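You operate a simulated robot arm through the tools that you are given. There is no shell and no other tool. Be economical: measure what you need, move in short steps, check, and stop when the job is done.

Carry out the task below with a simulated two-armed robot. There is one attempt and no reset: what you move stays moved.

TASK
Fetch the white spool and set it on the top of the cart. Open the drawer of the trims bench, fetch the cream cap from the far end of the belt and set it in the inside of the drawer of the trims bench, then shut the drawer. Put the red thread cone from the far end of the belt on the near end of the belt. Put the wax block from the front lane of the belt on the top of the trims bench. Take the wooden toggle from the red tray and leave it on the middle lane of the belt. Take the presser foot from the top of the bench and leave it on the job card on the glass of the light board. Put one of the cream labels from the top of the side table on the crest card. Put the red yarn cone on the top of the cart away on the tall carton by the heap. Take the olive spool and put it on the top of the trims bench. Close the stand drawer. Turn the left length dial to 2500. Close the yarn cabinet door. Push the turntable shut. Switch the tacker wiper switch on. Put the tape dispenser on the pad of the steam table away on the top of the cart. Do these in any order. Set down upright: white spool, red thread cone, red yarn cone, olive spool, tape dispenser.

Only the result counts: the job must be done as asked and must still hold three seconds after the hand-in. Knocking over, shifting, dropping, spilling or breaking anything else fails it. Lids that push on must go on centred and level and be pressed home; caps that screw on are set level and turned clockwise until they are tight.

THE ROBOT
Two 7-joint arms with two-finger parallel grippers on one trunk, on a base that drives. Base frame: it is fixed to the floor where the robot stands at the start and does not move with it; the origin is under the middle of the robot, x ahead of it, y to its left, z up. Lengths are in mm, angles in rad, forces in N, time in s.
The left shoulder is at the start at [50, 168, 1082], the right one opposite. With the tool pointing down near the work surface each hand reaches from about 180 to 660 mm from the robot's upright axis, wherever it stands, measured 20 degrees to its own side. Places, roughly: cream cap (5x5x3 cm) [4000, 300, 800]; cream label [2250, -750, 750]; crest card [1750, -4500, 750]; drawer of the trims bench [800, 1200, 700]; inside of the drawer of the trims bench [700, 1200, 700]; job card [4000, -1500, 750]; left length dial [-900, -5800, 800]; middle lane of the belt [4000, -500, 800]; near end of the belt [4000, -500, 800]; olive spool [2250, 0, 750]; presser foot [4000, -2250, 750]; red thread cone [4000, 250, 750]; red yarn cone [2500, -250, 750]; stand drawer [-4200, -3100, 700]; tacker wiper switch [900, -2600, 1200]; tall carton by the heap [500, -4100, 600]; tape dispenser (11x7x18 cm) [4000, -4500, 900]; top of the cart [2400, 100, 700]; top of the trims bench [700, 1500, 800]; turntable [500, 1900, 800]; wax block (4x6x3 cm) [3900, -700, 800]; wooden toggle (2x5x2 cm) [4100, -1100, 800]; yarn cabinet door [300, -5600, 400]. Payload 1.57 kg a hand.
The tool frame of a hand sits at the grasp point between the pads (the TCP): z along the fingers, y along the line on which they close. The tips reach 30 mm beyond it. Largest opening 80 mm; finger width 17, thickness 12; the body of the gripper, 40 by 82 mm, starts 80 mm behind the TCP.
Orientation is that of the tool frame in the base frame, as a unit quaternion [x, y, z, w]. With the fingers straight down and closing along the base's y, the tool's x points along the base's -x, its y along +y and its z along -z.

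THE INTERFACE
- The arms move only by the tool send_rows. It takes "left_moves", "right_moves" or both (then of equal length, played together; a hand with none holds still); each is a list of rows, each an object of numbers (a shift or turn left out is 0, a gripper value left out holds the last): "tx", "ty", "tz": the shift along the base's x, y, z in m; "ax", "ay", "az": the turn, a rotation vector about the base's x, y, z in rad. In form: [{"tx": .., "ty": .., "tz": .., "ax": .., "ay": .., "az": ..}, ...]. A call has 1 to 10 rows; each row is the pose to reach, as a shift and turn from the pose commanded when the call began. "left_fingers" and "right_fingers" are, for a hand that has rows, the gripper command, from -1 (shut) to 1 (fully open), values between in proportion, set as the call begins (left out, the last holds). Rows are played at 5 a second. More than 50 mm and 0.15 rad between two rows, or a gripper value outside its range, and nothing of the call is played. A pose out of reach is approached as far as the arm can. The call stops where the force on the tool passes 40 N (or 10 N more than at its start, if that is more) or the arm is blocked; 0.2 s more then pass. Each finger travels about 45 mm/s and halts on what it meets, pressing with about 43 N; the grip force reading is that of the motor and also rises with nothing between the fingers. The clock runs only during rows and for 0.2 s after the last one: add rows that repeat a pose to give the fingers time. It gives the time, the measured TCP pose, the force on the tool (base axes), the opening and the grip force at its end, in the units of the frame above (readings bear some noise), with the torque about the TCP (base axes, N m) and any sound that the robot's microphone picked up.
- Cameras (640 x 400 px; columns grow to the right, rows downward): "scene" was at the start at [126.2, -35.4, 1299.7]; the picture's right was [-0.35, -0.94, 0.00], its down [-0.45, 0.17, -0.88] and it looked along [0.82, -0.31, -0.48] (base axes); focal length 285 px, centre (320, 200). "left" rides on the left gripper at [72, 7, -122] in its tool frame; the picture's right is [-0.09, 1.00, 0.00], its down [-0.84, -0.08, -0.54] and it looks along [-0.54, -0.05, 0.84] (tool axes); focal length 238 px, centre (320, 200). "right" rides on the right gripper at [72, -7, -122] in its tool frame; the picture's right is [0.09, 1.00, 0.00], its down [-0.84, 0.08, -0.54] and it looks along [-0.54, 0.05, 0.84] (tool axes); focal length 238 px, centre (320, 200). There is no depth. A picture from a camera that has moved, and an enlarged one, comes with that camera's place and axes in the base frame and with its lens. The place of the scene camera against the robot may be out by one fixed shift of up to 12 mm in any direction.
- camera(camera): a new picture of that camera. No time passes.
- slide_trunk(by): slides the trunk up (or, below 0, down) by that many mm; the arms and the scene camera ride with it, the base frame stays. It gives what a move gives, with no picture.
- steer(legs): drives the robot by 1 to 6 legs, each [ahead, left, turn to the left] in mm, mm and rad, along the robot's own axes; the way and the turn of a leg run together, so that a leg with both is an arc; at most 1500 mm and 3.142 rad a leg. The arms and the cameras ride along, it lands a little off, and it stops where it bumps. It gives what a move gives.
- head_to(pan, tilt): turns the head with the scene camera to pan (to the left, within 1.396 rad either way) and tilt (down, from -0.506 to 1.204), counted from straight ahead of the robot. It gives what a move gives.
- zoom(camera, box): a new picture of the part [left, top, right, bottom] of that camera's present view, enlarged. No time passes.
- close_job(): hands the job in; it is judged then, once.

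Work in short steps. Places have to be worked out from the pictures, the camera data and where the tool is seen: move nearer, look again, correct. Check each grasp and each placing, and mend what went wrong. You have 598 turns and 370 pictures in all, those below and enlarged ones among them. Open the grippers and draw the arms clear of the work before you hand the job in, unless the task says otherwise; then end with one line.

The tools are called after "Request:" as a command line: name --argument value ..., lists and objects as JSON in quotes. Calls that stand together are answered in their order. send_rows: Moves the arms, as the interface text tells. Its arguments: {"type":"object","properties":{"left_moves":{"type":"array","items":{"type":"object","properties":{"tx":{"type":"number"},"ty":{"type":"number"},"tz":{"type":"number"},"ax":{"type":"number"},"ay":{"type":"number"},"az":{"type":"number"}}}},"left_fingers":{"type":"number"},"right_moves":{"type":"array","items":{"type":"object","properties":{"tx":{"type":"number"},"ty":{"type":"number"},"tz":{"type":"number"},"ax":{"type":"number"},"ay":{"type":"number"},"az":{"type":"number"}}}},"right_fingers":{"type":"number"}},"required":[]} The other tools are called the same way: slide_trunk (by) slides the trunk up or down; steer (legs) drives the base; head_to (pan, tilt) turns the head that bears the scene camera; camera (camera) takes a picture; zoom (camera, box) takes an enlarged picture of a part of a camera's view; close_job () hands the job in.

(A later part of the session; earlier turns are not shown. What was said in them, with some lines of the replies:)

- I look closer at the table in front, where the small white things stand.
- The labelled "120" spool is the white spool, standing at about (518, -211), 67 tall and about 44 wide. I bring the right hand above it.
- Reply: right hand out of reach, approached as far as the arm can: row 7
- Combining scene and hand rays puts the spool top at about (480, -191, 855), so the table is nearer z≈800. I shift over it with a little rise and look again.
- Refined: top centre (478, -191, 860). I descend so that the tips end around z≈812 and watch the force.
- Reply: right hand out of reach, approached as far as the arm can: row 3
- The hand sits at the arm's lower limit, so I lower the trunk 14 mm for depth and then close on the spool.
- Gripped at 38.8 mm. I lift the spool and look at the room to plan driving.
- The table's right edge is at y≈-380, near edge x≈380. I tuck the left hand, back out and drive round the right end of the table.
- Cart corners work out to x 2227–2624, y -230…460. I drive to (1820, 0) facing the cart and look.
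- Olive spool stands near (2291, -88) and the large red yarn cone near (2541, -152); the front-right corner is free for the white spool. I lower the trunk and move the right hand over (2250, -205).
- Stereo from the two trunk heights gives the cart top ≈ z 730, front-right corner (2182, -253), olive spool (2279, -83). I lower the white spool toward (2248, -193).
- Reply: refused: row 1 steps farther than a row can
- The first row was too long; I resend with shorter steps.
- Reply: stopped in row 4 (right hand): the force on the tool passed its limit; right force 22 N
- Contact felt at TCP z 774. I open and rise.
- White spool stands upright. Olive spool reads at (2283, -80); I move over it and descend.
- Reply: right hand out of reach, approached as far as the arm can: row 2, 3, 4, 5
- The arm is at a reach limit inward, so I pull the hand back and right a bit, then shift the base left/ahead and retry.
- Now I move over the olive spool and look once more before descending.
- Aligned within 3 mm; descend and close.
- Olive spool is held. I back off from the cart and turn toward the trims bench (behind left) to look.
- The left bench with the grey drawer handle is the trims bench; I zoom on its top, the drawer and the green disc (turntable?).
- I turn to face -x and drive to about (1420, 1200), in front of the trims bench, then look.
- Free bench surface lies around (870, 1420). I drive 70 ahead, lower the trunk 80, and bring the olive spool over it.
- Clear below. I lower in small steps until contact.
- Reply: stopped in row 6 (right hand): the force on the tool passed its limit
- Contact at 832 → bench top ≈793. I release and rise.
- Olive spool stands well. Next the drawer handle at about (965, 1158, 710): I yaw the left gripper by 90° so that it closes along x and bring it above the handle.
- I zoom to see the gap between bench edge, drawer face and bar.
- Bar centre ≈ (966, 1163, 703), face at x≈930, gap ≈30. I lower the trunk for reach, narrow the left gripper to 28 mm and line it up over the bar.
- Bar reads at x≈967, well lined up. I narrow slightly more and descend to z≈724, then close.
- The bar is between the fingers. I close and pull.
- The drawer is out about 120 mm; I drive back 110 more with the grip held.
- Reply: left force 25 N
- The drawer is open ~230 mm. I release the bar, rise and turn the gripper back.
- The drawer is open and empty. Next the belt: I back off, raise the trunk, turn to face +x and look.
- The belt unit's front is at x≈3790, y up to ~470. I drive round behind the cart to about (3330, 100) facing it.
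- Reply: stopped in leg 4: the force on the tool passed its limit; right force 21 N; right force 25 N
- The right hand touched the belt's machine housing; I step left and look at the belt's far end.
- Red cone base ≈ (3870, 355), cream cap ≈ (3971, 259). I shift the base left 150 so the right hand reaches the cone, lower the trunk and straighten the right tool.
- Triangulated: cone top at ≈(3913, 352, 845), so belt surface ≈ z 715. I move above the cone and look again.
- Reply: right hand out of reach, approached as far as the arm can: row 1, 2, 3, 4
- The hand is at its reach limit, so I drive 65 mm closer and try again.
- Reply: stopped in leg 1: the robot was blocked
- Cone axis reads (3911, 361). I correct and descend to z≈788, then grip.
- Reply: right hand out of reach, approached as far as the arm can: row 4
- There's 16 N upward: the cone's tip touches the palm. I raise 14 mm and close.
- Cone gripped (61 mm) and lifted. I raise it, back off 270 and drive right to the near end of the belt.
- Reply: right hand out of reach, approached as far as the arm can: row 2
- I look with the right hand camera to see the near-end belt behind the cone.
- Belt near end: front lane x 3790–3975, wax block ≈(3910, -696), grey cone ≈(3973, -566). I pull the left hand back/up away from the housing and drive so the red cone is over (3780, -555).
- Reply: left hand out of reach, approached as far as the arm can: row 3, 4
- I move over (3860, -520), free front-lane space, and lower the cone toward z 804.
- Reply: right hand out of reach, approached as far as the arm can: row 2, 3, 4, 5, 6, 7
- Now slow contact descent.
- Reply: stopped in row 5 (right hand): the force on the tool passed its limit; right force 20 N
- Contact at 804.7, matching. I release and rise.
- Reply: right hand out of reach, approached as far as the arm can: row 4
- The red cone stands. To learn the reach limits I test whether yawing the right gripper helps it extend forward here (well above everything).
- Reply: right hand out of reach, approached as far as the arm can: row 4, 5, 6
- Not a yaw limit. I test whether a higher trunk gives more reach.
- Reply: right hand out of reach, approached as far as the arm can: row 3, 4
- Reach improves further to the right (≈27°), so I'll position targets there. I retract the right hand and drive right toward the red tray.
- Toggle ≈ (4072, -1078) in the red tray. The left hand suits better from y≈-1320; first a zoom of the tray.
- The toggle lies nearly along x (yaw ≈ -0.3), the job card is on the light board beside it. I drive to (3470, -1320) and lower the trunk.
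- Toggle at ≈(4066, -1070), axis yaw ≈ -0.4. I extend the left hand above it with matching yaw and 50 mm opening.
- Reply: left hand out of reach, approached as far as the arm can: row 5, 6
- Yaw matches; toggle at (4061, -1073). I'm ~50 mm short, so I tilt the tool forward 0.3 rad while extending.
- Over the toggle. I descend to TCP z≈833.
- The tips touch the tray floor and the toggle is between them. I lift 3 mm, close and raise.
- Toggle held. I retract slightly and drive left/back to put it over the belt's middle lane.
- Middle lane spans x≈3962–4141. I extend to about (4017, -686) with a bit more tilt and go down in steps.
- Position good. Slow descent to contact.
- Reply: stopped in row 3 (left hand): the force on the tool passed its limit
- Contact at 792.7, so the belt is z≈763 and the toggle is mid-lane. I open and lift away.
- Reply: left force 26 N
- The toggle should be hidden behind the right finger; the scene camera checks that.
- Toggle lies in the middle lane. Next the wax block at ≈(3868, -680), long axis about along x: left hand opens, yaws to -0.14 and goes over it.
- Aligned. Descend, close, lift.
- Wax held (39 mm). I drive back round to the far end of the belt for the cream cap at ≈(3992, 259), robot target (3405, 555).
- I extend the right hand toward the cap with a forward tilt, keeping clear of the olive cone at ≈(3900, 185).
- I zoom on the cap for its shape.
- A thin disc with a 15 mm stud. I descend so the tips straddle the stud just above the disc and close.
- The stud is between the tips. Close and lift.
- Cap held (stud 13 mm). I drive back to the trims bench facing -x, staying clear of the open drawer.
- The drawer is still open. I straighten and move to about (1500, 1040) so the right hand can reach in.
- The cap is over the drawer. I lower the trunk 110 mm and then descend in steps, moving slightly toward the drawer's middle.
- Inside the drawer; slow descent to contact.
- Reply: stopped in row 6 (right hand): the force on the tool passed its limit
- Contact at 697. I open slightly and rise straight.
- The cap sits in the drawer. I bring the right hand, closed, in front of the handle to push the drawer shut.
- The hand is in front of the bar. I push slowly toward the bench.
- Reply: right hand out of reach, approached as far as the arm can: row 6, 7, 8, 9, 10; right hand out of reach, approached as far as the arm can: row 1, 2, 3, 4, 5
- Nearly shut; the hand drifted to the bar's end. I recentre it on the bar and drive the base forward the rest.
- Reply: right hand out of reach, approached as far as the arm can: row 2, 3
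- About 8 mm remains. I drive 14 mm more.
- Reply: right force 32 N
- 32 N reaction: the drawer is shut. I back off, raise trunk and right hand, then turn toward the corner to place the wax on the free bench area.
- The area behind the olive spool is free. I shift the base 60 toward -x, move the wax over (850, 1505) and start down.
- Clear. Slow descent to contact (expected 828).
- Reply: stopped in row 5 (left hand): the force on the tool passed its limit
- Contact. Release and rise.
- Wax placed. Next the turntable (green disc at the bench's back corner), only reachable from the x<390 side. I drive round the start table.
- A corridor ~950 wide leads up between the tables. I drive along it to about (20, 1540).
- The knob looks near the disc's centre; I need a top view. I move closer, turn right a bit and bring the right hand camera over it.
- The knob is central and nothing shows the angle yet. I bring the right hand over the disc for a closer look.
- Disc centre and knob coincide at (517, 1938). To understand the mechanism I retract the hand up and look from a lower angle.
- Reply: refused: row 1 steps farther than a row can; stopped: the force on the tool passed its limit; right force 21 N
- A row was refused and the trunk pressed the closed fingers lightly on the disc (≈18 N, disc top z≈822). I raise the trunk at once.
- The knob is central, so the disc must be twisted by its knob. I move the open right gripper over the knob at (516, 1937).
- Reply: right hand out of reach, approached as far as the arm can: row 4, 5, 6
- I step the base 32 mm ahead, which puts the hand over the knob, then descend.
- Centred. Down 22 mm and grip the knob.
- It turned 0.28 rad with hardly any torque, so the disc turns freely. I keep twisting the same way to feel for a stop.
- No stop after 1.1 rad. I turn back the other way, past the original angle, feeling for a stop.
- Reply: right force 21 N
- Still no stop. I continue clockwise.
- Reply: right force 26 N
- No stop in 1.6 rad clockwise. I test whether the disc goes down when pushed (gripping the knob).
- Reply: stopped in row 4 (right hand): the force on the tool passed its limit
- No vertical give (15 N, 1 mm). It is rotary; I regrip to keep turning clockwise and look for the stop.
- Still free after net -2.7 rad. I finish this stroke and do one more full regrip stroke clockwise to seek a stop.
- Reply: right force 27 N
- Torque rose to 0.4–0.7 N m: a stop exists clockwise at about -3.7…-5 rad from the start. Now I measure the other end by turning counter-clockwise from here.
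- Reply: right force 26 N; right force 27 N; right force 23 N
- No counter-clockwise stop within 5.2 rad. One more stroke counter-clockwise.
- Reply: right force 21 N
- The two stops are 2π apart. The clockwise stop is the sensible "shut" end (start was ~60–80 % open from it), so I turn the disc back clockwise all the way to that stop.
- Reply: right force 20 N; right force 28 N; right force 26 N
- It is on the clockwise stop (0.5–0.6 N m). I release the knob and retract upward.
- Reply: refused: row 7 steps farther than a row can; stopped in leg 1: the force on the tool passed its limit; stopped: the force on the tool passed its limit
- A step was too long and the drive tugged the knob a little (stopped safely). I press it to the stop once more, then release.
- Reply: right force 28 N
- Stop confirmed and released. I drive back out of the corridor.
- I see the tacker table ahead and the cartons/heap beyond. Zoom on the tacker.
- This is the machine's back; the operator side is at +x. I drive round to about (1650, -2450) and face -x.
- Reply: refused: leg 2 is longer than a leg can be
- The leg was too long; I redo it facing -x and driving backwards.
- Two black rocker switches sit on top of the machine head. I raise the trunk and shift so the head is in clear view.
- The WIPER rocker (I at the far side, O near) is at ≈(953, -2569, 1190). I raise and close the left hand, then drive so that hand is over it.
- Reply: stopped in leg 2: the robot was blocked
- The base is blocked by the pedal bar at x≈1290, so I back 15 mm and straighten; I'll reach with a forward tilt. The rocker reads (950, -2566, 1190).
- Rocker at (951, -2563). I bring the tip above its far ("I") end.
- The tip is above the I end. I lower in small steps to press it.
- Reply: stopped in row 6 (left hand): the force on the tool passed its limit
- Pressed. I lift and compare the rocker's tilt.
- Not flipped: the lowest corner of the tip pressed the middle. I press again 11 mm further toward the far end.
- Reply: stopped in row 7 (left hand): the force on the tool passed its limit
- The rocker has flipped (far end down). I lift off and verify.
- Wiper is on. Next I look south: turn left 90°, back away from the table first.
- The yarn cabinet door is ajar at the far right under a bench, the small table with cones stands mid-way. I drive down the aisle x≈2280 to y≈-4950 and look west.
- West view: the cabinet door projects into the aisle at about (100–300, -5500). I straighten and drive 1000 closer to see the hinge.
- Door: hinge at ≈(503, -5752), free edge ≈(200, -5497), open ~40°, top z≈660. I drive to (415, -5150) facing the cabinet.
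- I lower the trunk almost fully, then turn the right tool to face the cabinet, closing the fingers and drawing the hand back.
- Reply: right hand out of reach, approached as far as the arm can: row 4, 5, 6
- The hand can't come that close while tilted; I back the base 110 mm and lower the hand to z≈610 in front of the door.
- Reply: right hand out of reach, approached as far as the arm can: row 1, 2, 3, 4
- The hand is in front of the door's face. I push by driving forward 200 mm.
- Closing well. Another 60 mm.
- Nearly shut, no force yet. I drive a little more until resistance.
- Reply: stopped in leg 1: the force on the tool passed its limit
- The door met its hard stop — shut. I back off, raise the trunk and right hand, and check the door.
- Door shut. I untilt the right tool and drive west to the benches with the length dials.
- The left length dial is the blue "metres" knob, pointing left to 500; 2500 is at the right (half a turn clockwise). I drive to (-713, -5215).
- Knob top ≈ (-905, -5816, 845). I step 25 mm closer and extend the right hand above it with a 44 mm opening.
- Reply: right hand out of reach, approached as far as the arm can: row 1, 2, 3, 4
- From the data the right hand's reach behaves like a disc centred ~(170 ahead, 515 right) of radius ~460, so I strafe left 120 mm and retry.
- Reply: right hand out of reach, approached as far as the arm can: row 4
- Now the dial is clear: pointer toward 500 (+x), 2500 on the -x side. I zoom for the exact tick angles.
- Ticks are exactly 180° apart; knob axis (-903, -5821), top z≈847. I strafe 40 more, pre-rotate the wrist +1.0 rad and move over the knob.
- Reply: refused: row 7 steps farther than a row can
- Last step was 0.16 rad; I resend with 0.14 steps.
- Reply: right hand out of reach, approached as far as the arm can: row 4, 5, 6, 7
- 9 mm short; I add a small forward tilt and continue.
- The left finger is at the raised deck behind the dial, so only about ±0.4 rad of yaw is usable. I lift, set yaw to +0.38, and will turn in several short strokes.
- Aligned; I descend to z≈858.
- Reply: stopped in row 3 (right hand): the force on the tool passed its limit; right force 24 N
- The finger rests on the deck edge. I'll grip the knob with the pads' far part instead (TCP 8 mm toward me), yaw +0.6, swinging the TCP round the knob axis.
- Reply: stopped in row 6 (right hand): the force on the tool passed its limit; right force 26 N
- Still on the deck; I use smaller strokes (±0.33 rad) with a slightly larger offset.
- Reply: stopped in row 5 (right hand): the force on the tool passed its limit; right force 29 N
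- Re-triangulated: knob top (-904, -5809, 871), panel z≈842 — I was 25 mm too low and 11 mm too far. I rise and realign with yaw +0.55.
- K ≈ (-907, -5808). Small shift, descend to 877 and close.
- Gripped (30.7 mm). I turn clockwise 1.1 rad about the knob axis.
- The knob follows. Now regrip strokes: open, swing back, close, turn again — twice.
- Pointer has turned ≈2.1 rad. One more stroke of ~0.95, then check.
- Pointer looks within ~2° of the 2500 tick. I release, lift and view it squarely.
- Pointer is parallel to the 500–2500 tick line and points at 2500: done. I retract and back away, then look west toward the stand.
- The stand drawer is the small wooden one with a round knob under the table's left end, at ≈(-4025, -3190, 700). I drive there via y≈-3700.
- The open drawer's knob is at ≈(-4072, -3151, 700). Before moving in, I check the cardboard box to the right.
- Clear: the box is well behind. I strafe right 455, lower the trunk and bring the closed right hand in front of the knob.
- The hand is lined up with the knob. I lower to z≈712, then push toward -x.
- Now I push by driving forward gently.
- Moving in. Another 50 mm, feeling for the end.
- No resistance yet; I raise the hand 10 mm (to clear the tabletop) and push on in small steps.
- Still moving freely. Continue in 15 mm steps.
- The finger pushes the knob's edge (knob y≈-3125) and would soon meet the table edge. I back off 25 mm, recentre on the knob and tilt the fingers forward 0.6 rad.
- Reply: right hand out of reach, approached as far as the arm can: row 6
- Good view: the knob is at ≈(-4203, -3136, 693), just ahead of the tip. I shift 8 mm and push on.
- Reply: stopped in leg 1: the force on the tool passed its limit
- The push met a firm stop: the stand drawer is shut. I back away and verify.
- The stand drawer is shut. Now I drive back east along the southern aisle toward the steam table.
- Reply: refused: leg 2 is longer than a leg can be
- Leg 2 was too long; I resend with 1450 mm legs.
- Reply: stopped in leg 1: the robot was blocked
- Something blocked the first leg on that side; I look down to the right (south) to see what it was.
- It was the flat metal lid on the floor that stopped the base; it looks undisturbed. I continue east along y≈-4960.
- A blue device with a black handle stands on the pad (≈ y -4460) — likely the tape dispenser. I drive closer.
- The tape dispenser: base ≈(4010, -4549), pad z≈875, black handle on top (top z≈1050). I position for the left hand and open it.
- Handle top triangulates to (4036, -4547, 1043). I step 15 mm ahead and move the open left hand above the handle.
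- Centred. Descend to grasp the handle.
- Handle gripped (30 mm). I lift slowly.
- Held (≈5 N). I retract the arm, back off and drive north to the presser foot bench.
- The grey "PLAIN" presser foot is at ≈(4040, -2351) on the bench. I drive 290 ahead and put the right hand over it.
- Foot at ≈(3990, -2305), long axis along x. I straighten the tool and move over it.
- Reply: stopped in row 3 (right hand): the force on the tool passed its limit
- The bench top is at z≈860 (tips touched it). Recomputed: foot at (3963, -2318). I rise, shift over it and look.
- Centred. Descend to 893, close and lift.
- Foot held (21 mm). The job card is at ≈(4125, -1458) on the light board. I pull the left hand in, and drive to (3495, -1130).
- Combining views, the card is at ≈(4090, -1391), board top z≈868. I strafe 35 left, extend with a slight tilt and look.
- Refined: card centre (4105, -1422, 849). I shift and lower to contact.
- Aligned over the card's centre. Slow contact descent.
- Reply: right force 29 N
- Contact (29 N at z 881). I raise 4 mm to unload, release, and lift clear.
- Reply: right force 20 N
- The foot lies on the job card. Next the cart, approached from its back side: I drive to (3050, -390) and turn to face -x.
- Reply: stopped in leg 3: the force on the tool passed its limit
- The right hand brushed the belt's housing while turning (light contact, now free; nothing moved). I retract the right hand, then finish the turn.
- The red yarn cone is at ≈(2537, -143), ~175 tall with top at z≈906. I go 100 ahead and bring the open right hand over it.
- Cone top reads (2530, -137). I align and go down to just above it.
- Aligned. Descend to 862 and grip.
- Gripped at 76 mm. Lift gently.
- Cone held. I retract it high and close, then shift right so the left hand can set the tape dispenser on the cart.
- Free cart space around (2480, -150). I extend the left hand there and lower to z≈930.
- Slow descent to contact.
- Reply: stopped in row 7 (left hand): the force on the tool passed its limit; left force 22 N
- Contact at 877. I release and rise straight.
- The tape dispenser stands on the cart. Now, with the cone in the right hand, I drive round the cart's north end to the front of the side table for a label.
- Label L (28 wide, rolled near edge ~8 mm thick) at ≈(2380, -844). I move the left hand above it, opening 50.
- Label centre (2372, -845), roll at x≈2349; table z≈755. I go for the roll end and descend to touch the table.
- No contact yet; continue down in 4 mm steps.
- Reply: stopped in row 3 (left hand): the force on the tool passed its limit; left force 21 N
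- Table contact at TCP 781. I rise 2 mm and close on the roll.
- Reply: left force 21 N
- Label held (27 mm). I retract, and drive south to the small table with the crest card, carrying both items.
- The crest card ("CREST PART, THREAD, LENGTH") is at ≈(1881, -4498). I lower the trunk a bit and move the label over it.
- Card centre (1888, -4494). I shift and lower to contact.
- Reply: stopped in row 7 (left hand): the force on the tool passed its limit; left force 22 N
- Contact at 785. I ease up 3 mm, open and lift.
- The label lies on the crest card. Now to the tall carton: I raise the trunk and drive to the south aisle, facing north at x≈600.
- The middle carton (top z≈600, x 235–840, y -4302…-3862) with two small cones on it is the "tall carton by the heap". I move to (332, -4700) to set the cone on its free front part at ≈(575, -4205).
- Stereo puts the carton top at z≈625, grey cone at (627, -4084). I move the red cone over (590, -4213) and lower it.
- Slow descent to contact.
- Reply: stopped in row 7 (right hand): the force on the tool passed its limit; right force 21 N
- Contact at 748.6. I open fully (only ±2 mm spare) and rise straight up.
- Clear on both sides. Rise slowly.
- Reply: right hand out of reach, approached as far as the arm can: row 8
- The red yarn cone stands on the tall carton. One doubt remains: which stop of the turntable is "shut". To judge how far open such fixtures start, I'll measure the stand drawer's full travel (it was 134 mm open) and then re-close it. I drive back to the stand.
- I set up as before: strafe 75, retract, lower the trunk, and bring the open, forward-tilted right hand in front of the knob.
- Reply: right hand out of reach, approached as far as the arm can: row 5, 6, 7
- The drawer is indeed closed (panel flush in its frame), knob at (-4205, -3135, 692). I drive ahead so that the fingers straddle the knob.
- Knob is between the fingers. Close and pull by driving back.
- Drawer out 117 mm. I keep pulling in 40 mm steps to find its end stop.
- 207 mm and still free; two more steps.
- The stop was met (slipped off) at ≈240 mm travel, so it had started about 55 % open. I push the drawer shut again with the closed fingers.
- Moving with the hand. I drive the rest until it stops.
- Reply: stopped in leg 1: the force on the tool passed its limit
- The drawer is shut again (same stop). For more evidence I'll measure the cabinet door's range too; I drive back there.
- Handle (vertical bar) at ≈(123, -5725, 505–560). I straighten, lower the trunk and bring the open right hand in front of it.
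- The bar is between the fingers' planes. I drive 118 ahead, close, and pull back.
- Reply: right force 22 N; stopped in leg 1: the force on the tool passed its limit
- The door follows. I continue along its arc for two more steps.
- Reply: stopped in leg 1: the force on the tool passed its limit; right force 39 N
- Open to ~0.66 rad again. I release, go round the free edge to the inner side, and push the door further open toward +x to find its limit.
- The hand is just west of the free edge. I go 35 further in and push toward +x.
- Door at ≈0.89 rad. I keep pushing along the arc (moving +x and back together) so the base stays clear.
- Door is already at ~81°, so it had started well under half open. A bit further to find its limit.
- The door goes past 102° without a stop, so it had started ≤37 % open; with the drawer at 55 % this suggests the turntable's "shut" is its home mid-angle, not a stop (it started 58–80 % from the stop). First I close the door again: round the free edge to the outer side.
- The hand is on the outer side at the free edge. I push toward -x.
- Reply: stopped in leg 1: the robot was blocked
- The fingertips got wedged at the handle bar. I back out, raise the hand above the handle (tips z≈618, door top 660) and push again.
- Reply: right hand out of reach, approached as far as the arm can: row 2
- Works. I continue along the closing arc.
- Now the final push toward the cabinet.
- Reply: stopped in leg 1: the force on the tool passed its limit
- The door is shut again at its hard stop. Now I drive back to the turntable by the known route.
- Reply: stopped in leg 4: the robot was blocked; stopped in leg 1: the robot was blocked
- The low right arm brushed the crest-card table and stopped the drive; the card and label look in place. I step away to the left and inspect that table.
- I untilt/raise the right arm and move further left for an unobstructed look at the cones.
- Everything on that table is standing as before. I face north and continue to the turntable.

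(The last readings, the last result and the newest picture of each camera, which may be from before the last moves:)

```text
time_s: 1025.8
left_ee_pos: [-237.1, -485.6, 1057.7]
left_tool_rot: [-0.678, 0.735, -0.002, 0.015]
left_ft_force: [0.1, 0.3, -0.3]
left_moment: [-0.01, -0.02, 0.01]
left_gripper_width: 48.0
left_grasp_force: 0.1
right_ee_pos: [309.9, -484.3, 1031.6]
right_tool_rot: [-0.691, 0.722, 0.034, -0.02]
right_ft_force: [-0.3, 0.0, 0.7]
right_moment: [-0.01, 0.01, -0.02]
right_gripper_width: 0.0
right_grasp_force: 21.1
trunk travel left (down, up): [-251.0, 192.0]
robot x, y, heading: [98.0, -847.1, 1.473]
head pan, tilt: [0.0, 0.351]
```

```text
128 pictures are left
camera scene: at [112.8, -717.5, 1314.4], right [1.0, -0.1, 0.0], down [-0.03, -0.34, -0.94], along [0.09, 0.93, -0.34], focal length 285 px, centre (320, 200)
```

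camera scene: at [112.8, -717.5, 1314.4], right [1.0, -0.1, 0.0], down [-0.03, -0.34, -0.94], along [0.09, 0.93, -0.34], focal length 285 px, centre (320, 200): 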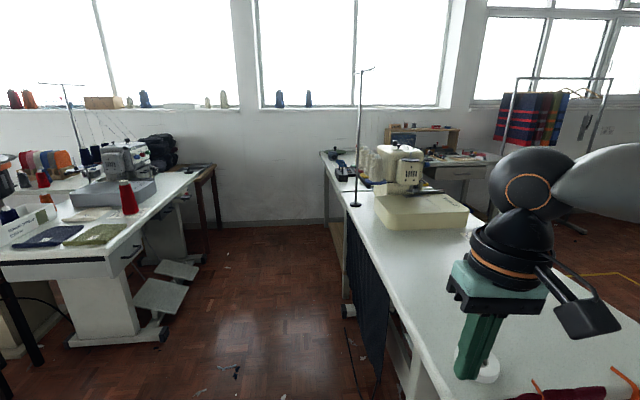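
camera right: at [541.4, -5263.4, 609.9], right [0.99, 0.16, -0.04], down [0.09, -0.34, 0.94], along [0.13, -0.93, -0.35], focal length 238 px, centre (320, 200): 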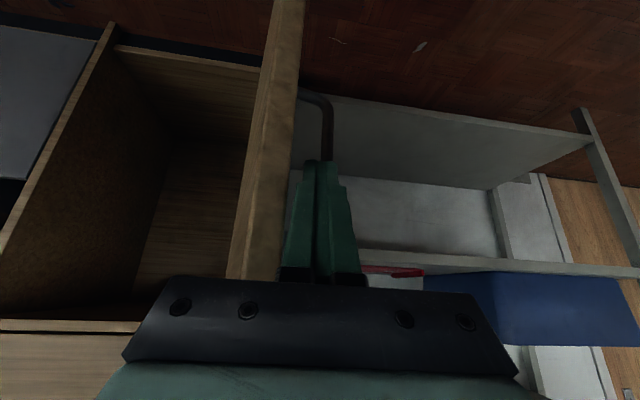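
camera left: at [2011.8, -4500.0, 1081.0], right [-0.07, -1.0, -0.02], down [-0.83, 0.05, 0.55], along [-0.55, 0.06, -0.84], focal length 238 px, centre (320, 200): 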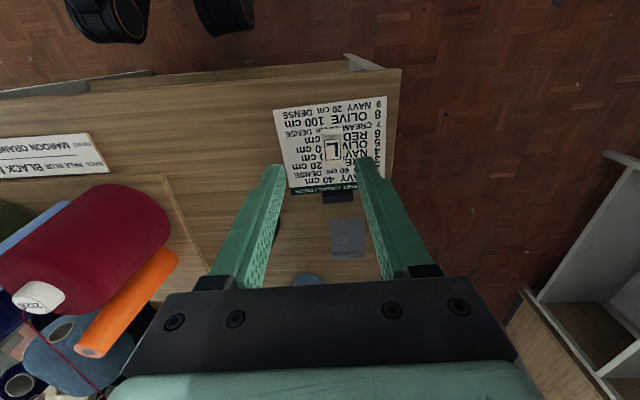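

I straighten, strafe to x≈-160 and drive up the corridor as before.

Request:
steer --legs '[[0, 0, 0.097], [0, 265, 0], [1490, 0, 0], [880, 0, 0]]'

Request:
steer --legs '[[0, -170, 0], [0, 0, -0.38]]'

Request:
head_to --pan -0.5 --tilt 0.6

Request:
camera --camera "scene"

```text
time_s: 1039.3
left_ee_pos: [-522.4, 1839.5, 1058.2]
left_tool_rot: [-0.706, 0.708, -0.002, 0.016]
left_ft_force: [0.6, 0.1, -0.1]
left_moment: [-0.03, -0.03, -0.02]
left_gripper_width: 48.0
left_grasp_force: 0.0
right_ee_pos: [21.3, 1883.9, 1032.3]
right_tool_rot: [0.719, -0.694, -0.032, 0.021]
right_ft_force: [0.3, -0.5, -1.2]
right_moment: [0.02, 0.0, -0.02]
right_gripper_width: 0.0
right_grasp_force: 21.5
trunk travel left (down, up): [-251.0, 192.0]
robot x, y, heading: [-162.0, 1508.1, 1.552]
head pan, tilt: [0.0, 0.351]
```

```text
time_s: 1042.0
left_ee_pos: [-200.1, 1945.8, 1058.6]
left_tool_rot: [-0.56, 0.828, -0.004, 0.016]
left_ft_force: [-0.6, -0.2, -0.1]
left_moment: [0.05, 0.0, -0.04]
left_gripper_width: 48.3
left_grasp_force: 0.1
right_ee_pos: [322.9, 1784.4, 1031.1]
right_tool_rot: [-0.575, 0.817, 0.035, -0.015]
right_ft_force: [0.6, 0.5, 0.3]
right_moment: [0.01, 0.0, 0.04]
right_gripper_width: 0.0
right_grasp_force: 21.3
trunk travel left (down, up): [-251.0, 192.0]
robot x, y, heading: [11.6, 1502.0, 1.173]
head pan, tilt: [0.0, 0.351]
```

```text
time_s: 1042.9
left_ee_pos: [-200.8, 1945.6, 1057.4]
left_tool_rot: [-0.56, 0.828, -0.004, 0.015]
left_ft_force: [-0.1, -0.2, -0.3]
left_moment: [-0.03, 0.01, 0.0]
left_gripper_width: 47.9
left_grasp_force: 0.0
right_ee_pos: [320.9, 1785.9, 1031.5]
right_tool_rot: [-0.575, 0.817, 0.036, -0.014]
right_ft_force: [0.4, 0.0, -0.3]
right_moment: [0.01, 0.04, 0.0]
right_gripper_width: 0.0
right_grasp_force: 21.4
trunk travel left (down, up): [-251.0, 192.0]
robot x, y, heading: [12.2, 1504.6, 1.17]
head pan, tilt: [-0.499, 0.6]
```

```text
127 pictures are left
camera scene: at [98.8, 1590.6, 1291.7], right [0.62, -0.78, 0.0], down [-0.44, -0.35, -0.83], along [0.64, 0.52, -0.56], focal length 285 px, centre (320, 200)
```

scene: 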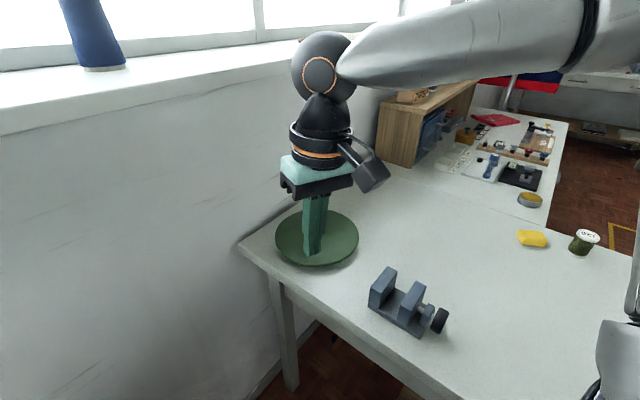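

Wax and olive spool are in place. I go 64 ahead, lower the trunk 120 and bring the open right hand over the knob.

Request:
steer --legs '[[64, 0, 0]]'

Request:
slide_trunk --by -70

Request:
send_rows --right_moves '[{"tx": 0.035, "ty": 0.02, "ay": -0.03, "ax": -0.02}, {"tx": 0.07, "ty": 0.04, "ay": -0.065, "ax": -0.04}, {"tx": 0.105, "ty": 0.06, "ay": -0.065, "ax": -0.04}, {"tx": 0.14, "ty": 0.078, "ay": -0.065, "ax": -0.04}, {"tx": 0.168, "ty": 0.092, "ay": -0.065, "ax": -0.04}]' --right_fingers 0.5

Request:
camera --camera "right"

```text
time_s: 1043.9
left_ee_pos: [-176.4, 2005.5, 1056.8]
left_tool_rot: [-0.561, 0.827, -0.004, 0.015]
left_ft_force: [0.2, -0.1, -0.6]
left_moment: [-0.03, 0.01, 0.0]
left_gripper_width: 48.3
left_grasp_force: 0.1
right_ee_pos: [346.9, 1846.0, 1031.1]
right_tool_rot: [-0.576, 0.817, 0.036, -0.016]
right_ft_force: [-0.7, 0.7, -0.7]
right_moment: [-0.02, 0.01, 0.01]
right_gripper_width: 0.0
right_grasp_force: 20.9
trunk travel left (down, up): [-251.0, 192.0]
robot x, y, heading: [42.0, 1562.3, 1.178]
head pan, tilt: [-0.499, 0.6]
```

```text
time_s: 1045.0
left_ee_pos: [-176.5, 2006.4, 988.5]
left_tool_rot: [-0.562, 0.827, -0.003, 0.016]
left_ft_force: [-0.9, 0.3, -0.2]
left_moment: [0.0, 0.02, 0.03]
left_gripper_width: 48.0
left_grasp_force: 0.2
right_ee_pos: [347.4, 1845.4, 961.9]
right_tool_rot: [-0.575, 0.817, 0.036, -0.015]
right_ft_force: [0.4, -0.5, -1.0]
right_moment: [-0.01, 0.03, -0.01]
right_gripper_width: 0.3
right_grasp_force: 20.8
trunk travel left (down, up): [-181.0, 262.0]
robot x, y, heading: [35.7, 1556.0, 1.176]
head pan, tilt: [-0.499, 0.6]
```

```text
time_s: 1046.2
left_ee_pos: [-177.4, 2005.8, 987.3]
left_tool_rot: [-0.562, 0.827, -0.005, 0.015]
left_ft_force: [0.3, -0.2, 0.4]
left_moment: [-0.01, 0.03, 0.0]
left_gripper_width: 48.0
left_grasp_force: 0.1
right_ee_pos: [516.8, 1938.6, 961.3]
right_tool_rot: [-0.576, 0.818, 0.0, 0.001]
right_ft_force: [-0.5, 0.8, 0.3]
right_moment: [-0.01, 0.02, 0.0]
right_gripper_width: 59.7
right_grasp_force: 0.0
trunk travel left (down, up): [-181.0, 262.0]
robot x, y, heading: [40.3, 1558.3, 1.172]
head pan, tilt: [-0.499, 0.6]
```

```text
126 pictures are left
camera right: at [499.1, 1867.9, 1083.9], right [-0.97, 0.25, 0.0], down [0.21, 0.81, 0.54], along [0.13, 0.53, -0.84], focal length 238 px, centre (320, 200)
```

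right: 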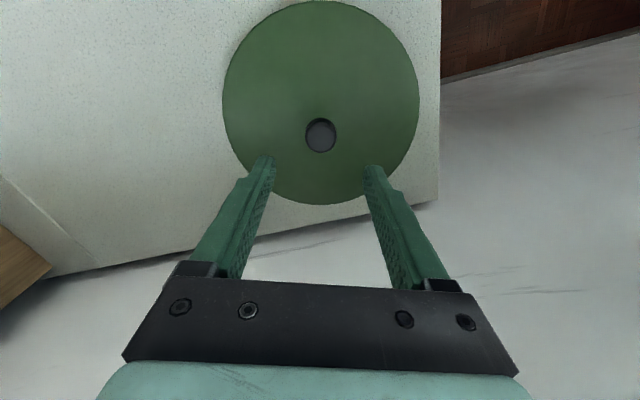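

Aligned over the knob. I pre-rotate the wrist clockwise 1.43 rad, descend and grip.

Request:
send_rows --right_moves '[{"az": -0.14}, {"az": -0.28}, {"az": -0.42}, {"az": -0.56}, {"az": -0.7}, {"az": -0.84}, {"az": -0.98}, {"az": -1.12}, {"az": -1.26}, {"az": -1.4}]'

Request:
send_rows --right_moves '[{"tx": -0.001, "ty": -0.001, "tz": -0.04}, {"tx": -0.001, "ty": -0.001, "tz": -0.08}, {"tx": -0.001, "ty": -0.001, "tz": -0.098}]'

Request:
camera --camera "right"

```text
time_s: 1048.3
left_ee_pos: [-177.3, 2005.3, 988.7]
left_tool_rot: [-0.561, 0.828, -0.005, 0.015]
left_ft_force: [-0.6, -0.9, -1.1]
left_moment: [-0.01, 0.02, -0.01]
left_gripper_width: 47.8
left_grasp_force: 0.0
right_ee_pos: [514.3, 1936.9, 961.8]
right_tool_rot: [0.087, 0.996, 0.001, 0.001]
right_ft_force: [0.2, -0.7, -1.2]
right_moment: [0.02, -0.02, 0.01]
right_gripper_width: 59.8
right_grasp_force: 0.1
trunk travel left (down, up): [-181.0, 262.0]
robot x, y, heading: [38.4, 1560.8, 1.176]
head pan, tilt: [-0.499, 0.6]
```

```text
time_s: 1049.2
left_ee_pos: [-175.9, 2005.2, 989.4]
left_tool_rot: [-0.562, 0.827, -0.005, 0.014]
left_ft_force: [0.0, 0.1, -0.6]
left_moment: [-0.03, -0.01, 0.02]
left_gripper_width: 48.1
left_grasp_force: 0.0
right_ee_pos: [511.4, 1936.0, 864.0]
right_tool_rot: [0.085, 0.996, 0.001, 0.001]
right_ft_force: [-0.6, 0.1, -0.2]
right_moment: [0.02, 0.02, -0.01]
right_gripper_width: 60.2
right_grasp_force: 0.0
trunk travel left (down, up): [-181.0, 262.0]
robot x, y, heading: [36.5, 1562.4, 1.174]
head pan, tilt: [-0.499, 0.6]
```

```text
125 pictures are left
camera right: at [440.7, 1941.8, 986.5], right [0.08, 1.0, 0.0], down [0.84, -0.07, 0.54], along [0.54, -0.04, -0.84], focal length 238 px, centre (320, 200)
```

right: 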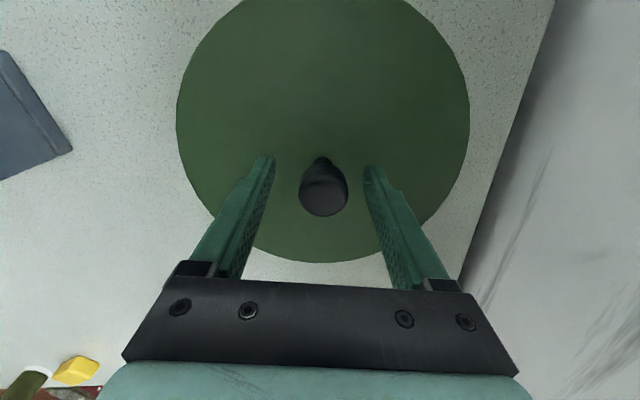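

Grip and press clockwise 0.2 rad to confirm the stop.

Request:
send_rows --right_moves '[{"tx": 0.002}, {"tx": 0.002}, {"tx": 0.002}, {"tx": 0.002}]' --right_fingers -1

Request:
send_rows --right_moves '[{"az": -0.05}, {"az": -0.1}, {"az": -0.15}]'

Request:
send_rows --right_moves '[{"az": 0.05}, {"az": 0.07}, {"az": 0.07}]'

```text
time_s: 1050.2
left_ee_pos: [-177.4, 2006.5, 988.0]
left_tool_rot: [-0.561, 0.828, -0.004, 0.015]
left_ft_force: [-0.2, 0.0, 0.1]
left_moment: [0.03, -0.02, -0.02]
left_gripper_width: 47.7
left_grasp_force: 0.2
right_ee_pos: [515.3, 1938.6, 864.1]
right_tool_rot: [0.086, 0.996, 0.002, 0.001]
right_ft_force: [2.3, 11.5, -3.6]
right_moment: [0.35, -0.04, 0.06]
right_gripper_width: 29.6
right_grasp_force: 33.8
trunk travel left (down, up): [-181.0, 262.0]
robot x, y, heading: [41.0, 1562.9, 1.176]
head pan, tilt: [-0.499, 0.6]
```

```text
time_s: 1051.0
left_ee_pos: [-176.2, 2006.4, 986.7]
left_tool_rot: [-0.561, 0.828, -0.004, 0.016]
left_ft_force: [0.3, 0.1, 0.2]
left_moment: [-0.01, 0.02, 0.02]
left_gripper_width: 48.2
left_grasp_force: 0.1
right_ee_pos: [513.4, 1938.7, 864.7]
right_tool_rot: [0.161, 0.987, 0.002, 0.0]
right_ft_force: [-5.7, 15.6, -2.8]
right_moment: [0.12, 0.03, 0.51]
right_gripper_width: 29.2
right_grasp_force: 39.0
trunk travel left (down, up): [-181.0, 262.0]
robot x, y, heading: [39.1, 1561.3, 1.175]
head pan, tilt: [-0.499, 0.6]
```

```text
time_s: 1051.8
left_ee_pos: [-176.6, 2006.5, 986.9]
left_tool_rot: [-0.561, 0.827, -0.005, 0.015]
left_ft_force: [0.9, 1.3, -0.3]
left_moment: [-0.02, 0.01, 0.0]
left_gripper_width: 47.9
left_grasp_force: 0.0
right_ee_pos: [513.7, 1938.6, 864.3]
right_tool_rot: [0.126, 0.992, 0.001, 0.001]
right_ft_force: [-9.9, 15.2, -3.3]
right_moment: [0.31, 0.42, 0.0]
right_gripper_width: 29.5
right_grasp_force: 39.1
trunk travel left (down, up): [-181.0, 262.0]
robot x, y, heading: [36.2, 1562.8, 1.177]
head pan, tilt: [-0.499, 0.6]
```

Stop confirmed (0.51 N m at tool yaw a=-0.323). I now turn counter-clockwise; target is +π from that stop.

Request:
send_rows --right_moves '[{"az": 0.125}, {"az": 0.25}, {"az": 0.375}, {"az": 0.5}, {"az": 0.625}, {"az": 0.75}, {"az": 0.875}, {"az": 1.0}, {"az": 1.125}, {"az": 1.25}]'

Request:
send_rows --right_moves '[{"az": 0.125}, {"az": 0.25}, {"az": 0.375}, {"az": 0.5}, {"az": 0.625}, {"az": 0.75}, {"az": 0.875}, {"az": 1.0}, {"az": 1.1}, {"az": 1.1}]'

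```text
time_s: 1054.0
left_ee_pos: [-177.9, 2006.4, 988.6]
left_tool_rot: [-0.561, 0.828, -0.004, 0.017]
left_ft_force: [0.4, 1.0, 0.3]
left_moment: [-0.04, 0.0, -0.01]
left_gripper_width: 48.1
left_grasp_force: 0.1
right_ee_pos: [514.2, 1936.3, 864.5]
right_tool_rot: [-0.48, 0.878, 0.0, -0.001]
right_ft_force: [-12.0, 4.5, 1.5]
right_moment: [-0.22, 0.28, 0.0]
right_gripper_width: 29.5
right_grasp_force: 39.2
trunk travel left (down, up): [-181.0, 262.0]
robot x, y, heading: [39.9, 1562.8, 1.175]
head pan, tilt: [-0.499, 0.6]
```

```text
time_s: 1056.2
left_ee_pos: [-176.0, 2006.1, 987.0]
left_tool_rot: [-0.561, 0.828, -0.004, 0.016]
left_ft_force: [0.2, 0.7, -0.5]
left_moment: [-0.01, -0.04, 0.03]
left_gripper_width: 47.8
left_grasp_force: 0.1
right_ee_pos: [516.2, 1937.0, 865.3]
right_tool_rot: [0.867, -0.499, 0.001, -0.001]
right_ft_force: [4.8, 1.1, 4.7]
right_moment: [-0.18, -0.24, -0.01]
right_gripper_width: 29.3
right_grasp_force: 39.7
trunk travel left (down, up): [-181.0, 262.0]
robot x, y, heading: [37.5, 1563.1, 1.176]
head pan, tilt: [-0.499, 0.6]
```

Turned 2.420 rad from the stop; 0.721 remains. Regrip and finish.

Request:
send_rows --right_moves '[{"az": 0}, {"az": 0}, {"az": -0.14}, {"az": -0.28}, {"az": -0.42}, {"az": -0.56}, {"az": -0.7}, {"az": -0.84}, {"az": -0.98}, {"az": -1.1}]' --right_fingers 0.4

Request:
send_rows --right_moves '[{"az": 0}, {"az": 0}, {"az": 0}, {"az": 0}]' --right_fingers -1

Request:
send_rows --right_moves '[{"az": 0.12}, {"az": 0.24}, {"az": 0.36}, {"az": 0.48}, {"az": 0.6}, {"az": 0.7}, {"az": 0.721}, {"az": 0.721}]'

```text
time_s: 1058.3
left_ee_pos: [-178.1, 2006.1, 988.8]
left_tool_rot: [-0.562, 0.827, -0.004, 0.015]
left_ft_force: [-0.2, -0.4, 0.1]
left_moment: [0.02, -0.02, 0.0]
left_gripper_width: 48.1
left_grasp_force: 0.1
right_ee_pos: [515.5, 1936.5, 863.8]
right_tool_rot: [-0.477, 0.879, 0.001, 0.001]
right_ft_force: [0.0, 0.1, -0.1]
right_moment: [-0.04, -0.01, -0.01]
right_gripper_width: 56.1
right_grasp_force: 0.1
trunk travel left (down, up): [-181.0, 262.0]
robot x, y, heading: [37.4, 1561.3, 1.173]
head pan, tilt: [-0.499, 0.6]
```

```text
time_s: 1059.3
left_ee_pos: [-176.9, 2006.2, 988.7]
left_tool_rot: [-0.561, 0.828, -0.004, 0.015]
left_ft_force: [-0.6, 0.1, 0.5]
left_moment: [-0.03, 0.02, 0.02]
left_gripper_width: 48.2
left_grasp_force: 0.1
right_ee_pos: [514.2, 1937.1, 863.7]
right_tool_rot: [-0.479, 0.878, 0.001, 0.001]
right_ft_force: [-3.9, 2.7, -0.7]
right_moment: [0.12, 0.03, -0.02]
right_gripper_width: 29.3
right_grasp_force: 35.5
trunk travel left (down, up): [-181.0, 262.0]
robot x, y, heading: [38.7, 1564.7, 1.178]
head pan, tilt: [-0.499, 0.6]
```

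```text
time_s: 1061.2
left_ee_pos: [-176.0, 2007.0, 988.7]
left_tool_rot: [-0.561, 0.828, -0.004, 0.016]
left_ft_force: [-0.7, 0.7, 0.4]
left_moment: [-0.04, 0.01, -0.03]
left_gripper_width: 48.0
left_grasp_force: 0.1
right_ee_pos: [516.9, 1936.4, 863.3]
right_tool_rot: [0.757, -0.653, 0.0, 0.0]
right_ft_force: [5.2, 6.2, 4.0]
right_moment: [-0.02, -0.25, 0.02]
right_gripper_width: 29.3
right_grasp_force: 39.5
trunk travel left (down, up): [-181.0, 262.0]
robot x, y, heading: [44.2, 1560.7, 1.174]
head pan, tilt: [-0.499, 0.6]
```

Total 3.140 rad from the stop: the disc is at its home mid-angle. I release straight up and retract.

Request:
send_rows --right_moves '[{"tz": 0}, {"tz": 0}, {"tz": 0}, {"tz": 0.04}, {"tz": 0.08}, {"tz": 0.12}, {"tz": 0.14, "tx": -0.03, "ty": -0.02}, {"tz": 0.16, "tx": -0.06, "ty": -0.04}, {"tz": 0.18, "tx": -0.09, "ty": -0.06}, {"tz": 0.19, "tx": -0.12, "ty": -0.08}]' --right_fingers 0.5

Request:
camera --camera "scene"

```text
time_s: 1063.3
left_ee_pos: [-177.3, 2006.7, 988.8]
left_tool_rot: [-0.561, 0.828, -0.004, 0.016]
left_ft_force: [-0.2, 0.1, 0.6]
left_moment: [0.0, 0.0, 0.0]
left_gripper_width: 48.0
left_grasp_force: 0.0
right_ee_pos: [396.8, 1855.3, 1053.2]
right_tool_rot: [0.757, -0.654, 0.0, 0.001]
right_ft_force: [-0.2, 1.0, 0.3]
right_moment: [-0.04, 0.03, 0.03]
right_gripper_width: 60.0
right_grasp_force: 0.0
trunk travel left (down, up): [-181.0, 262.0]
robot x, y, heading: [35.9, 1561.5, 1.177]
head pan, tilt: [-0.499, 0.6]
```

```text
124 pictures are left
camera scene: at [123.6, 1650.5, 1221.7], right [0.63, -0.78, 0.0], down [-0.44, -0.35, -0.83], along [0.64, 0.52, -0.56], focal length 285 px, centre (320, 200)
```

scene: 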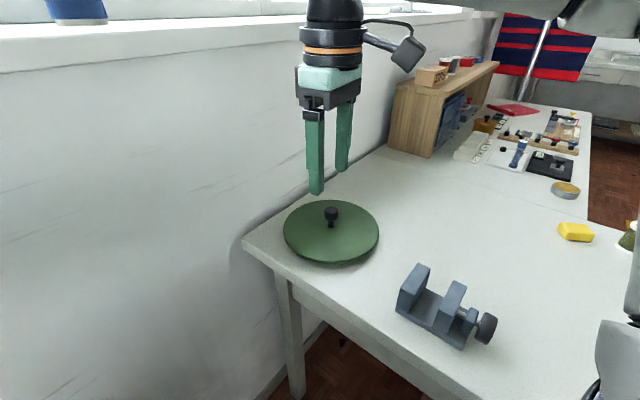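

All items are placed. I back the robot clear of the bench with both grippers open and hand in.

Request:
steer --legs '[[-80, 30, 0]]'

Request:
close_job

```text
time_s: 1064.4
left_ee_pos: [-234.7, 1945.1, 988.8]
left_tool_rot: [-0.561, 0.827, -0.004, 0.016]
left_ft_force: [-0.5, 0.7, -0.1]
left_moment: [-0.03, 0.01, 0.02]
left_gripper_width: 47.9
left_grasp_force: 0.1
right_ee_pos: [339.0, 1795.4, 1053.2]
right_tool_rot: [0.757, -0.653, -0.001, -0.001]
right_ft_force: [-0.6, 0.1, 0.3]
right_moment: [0.01, 0.01, -0.01]
right_gripper_width: 60.2
right_grasp_force: 0.1
trunk travel left (down, up): [-181.0, 262.0]
robot x, y, heading: [-18.1, 1506.5, 1.178]
head pan, tilt: [-0.499, 0.6]
```

```text
The job is handed in.
```

I handed the job in with every task carried out, but I am not certain the turntable is shut: it carries no mark, so I left it midway between its two stops as my best guess.
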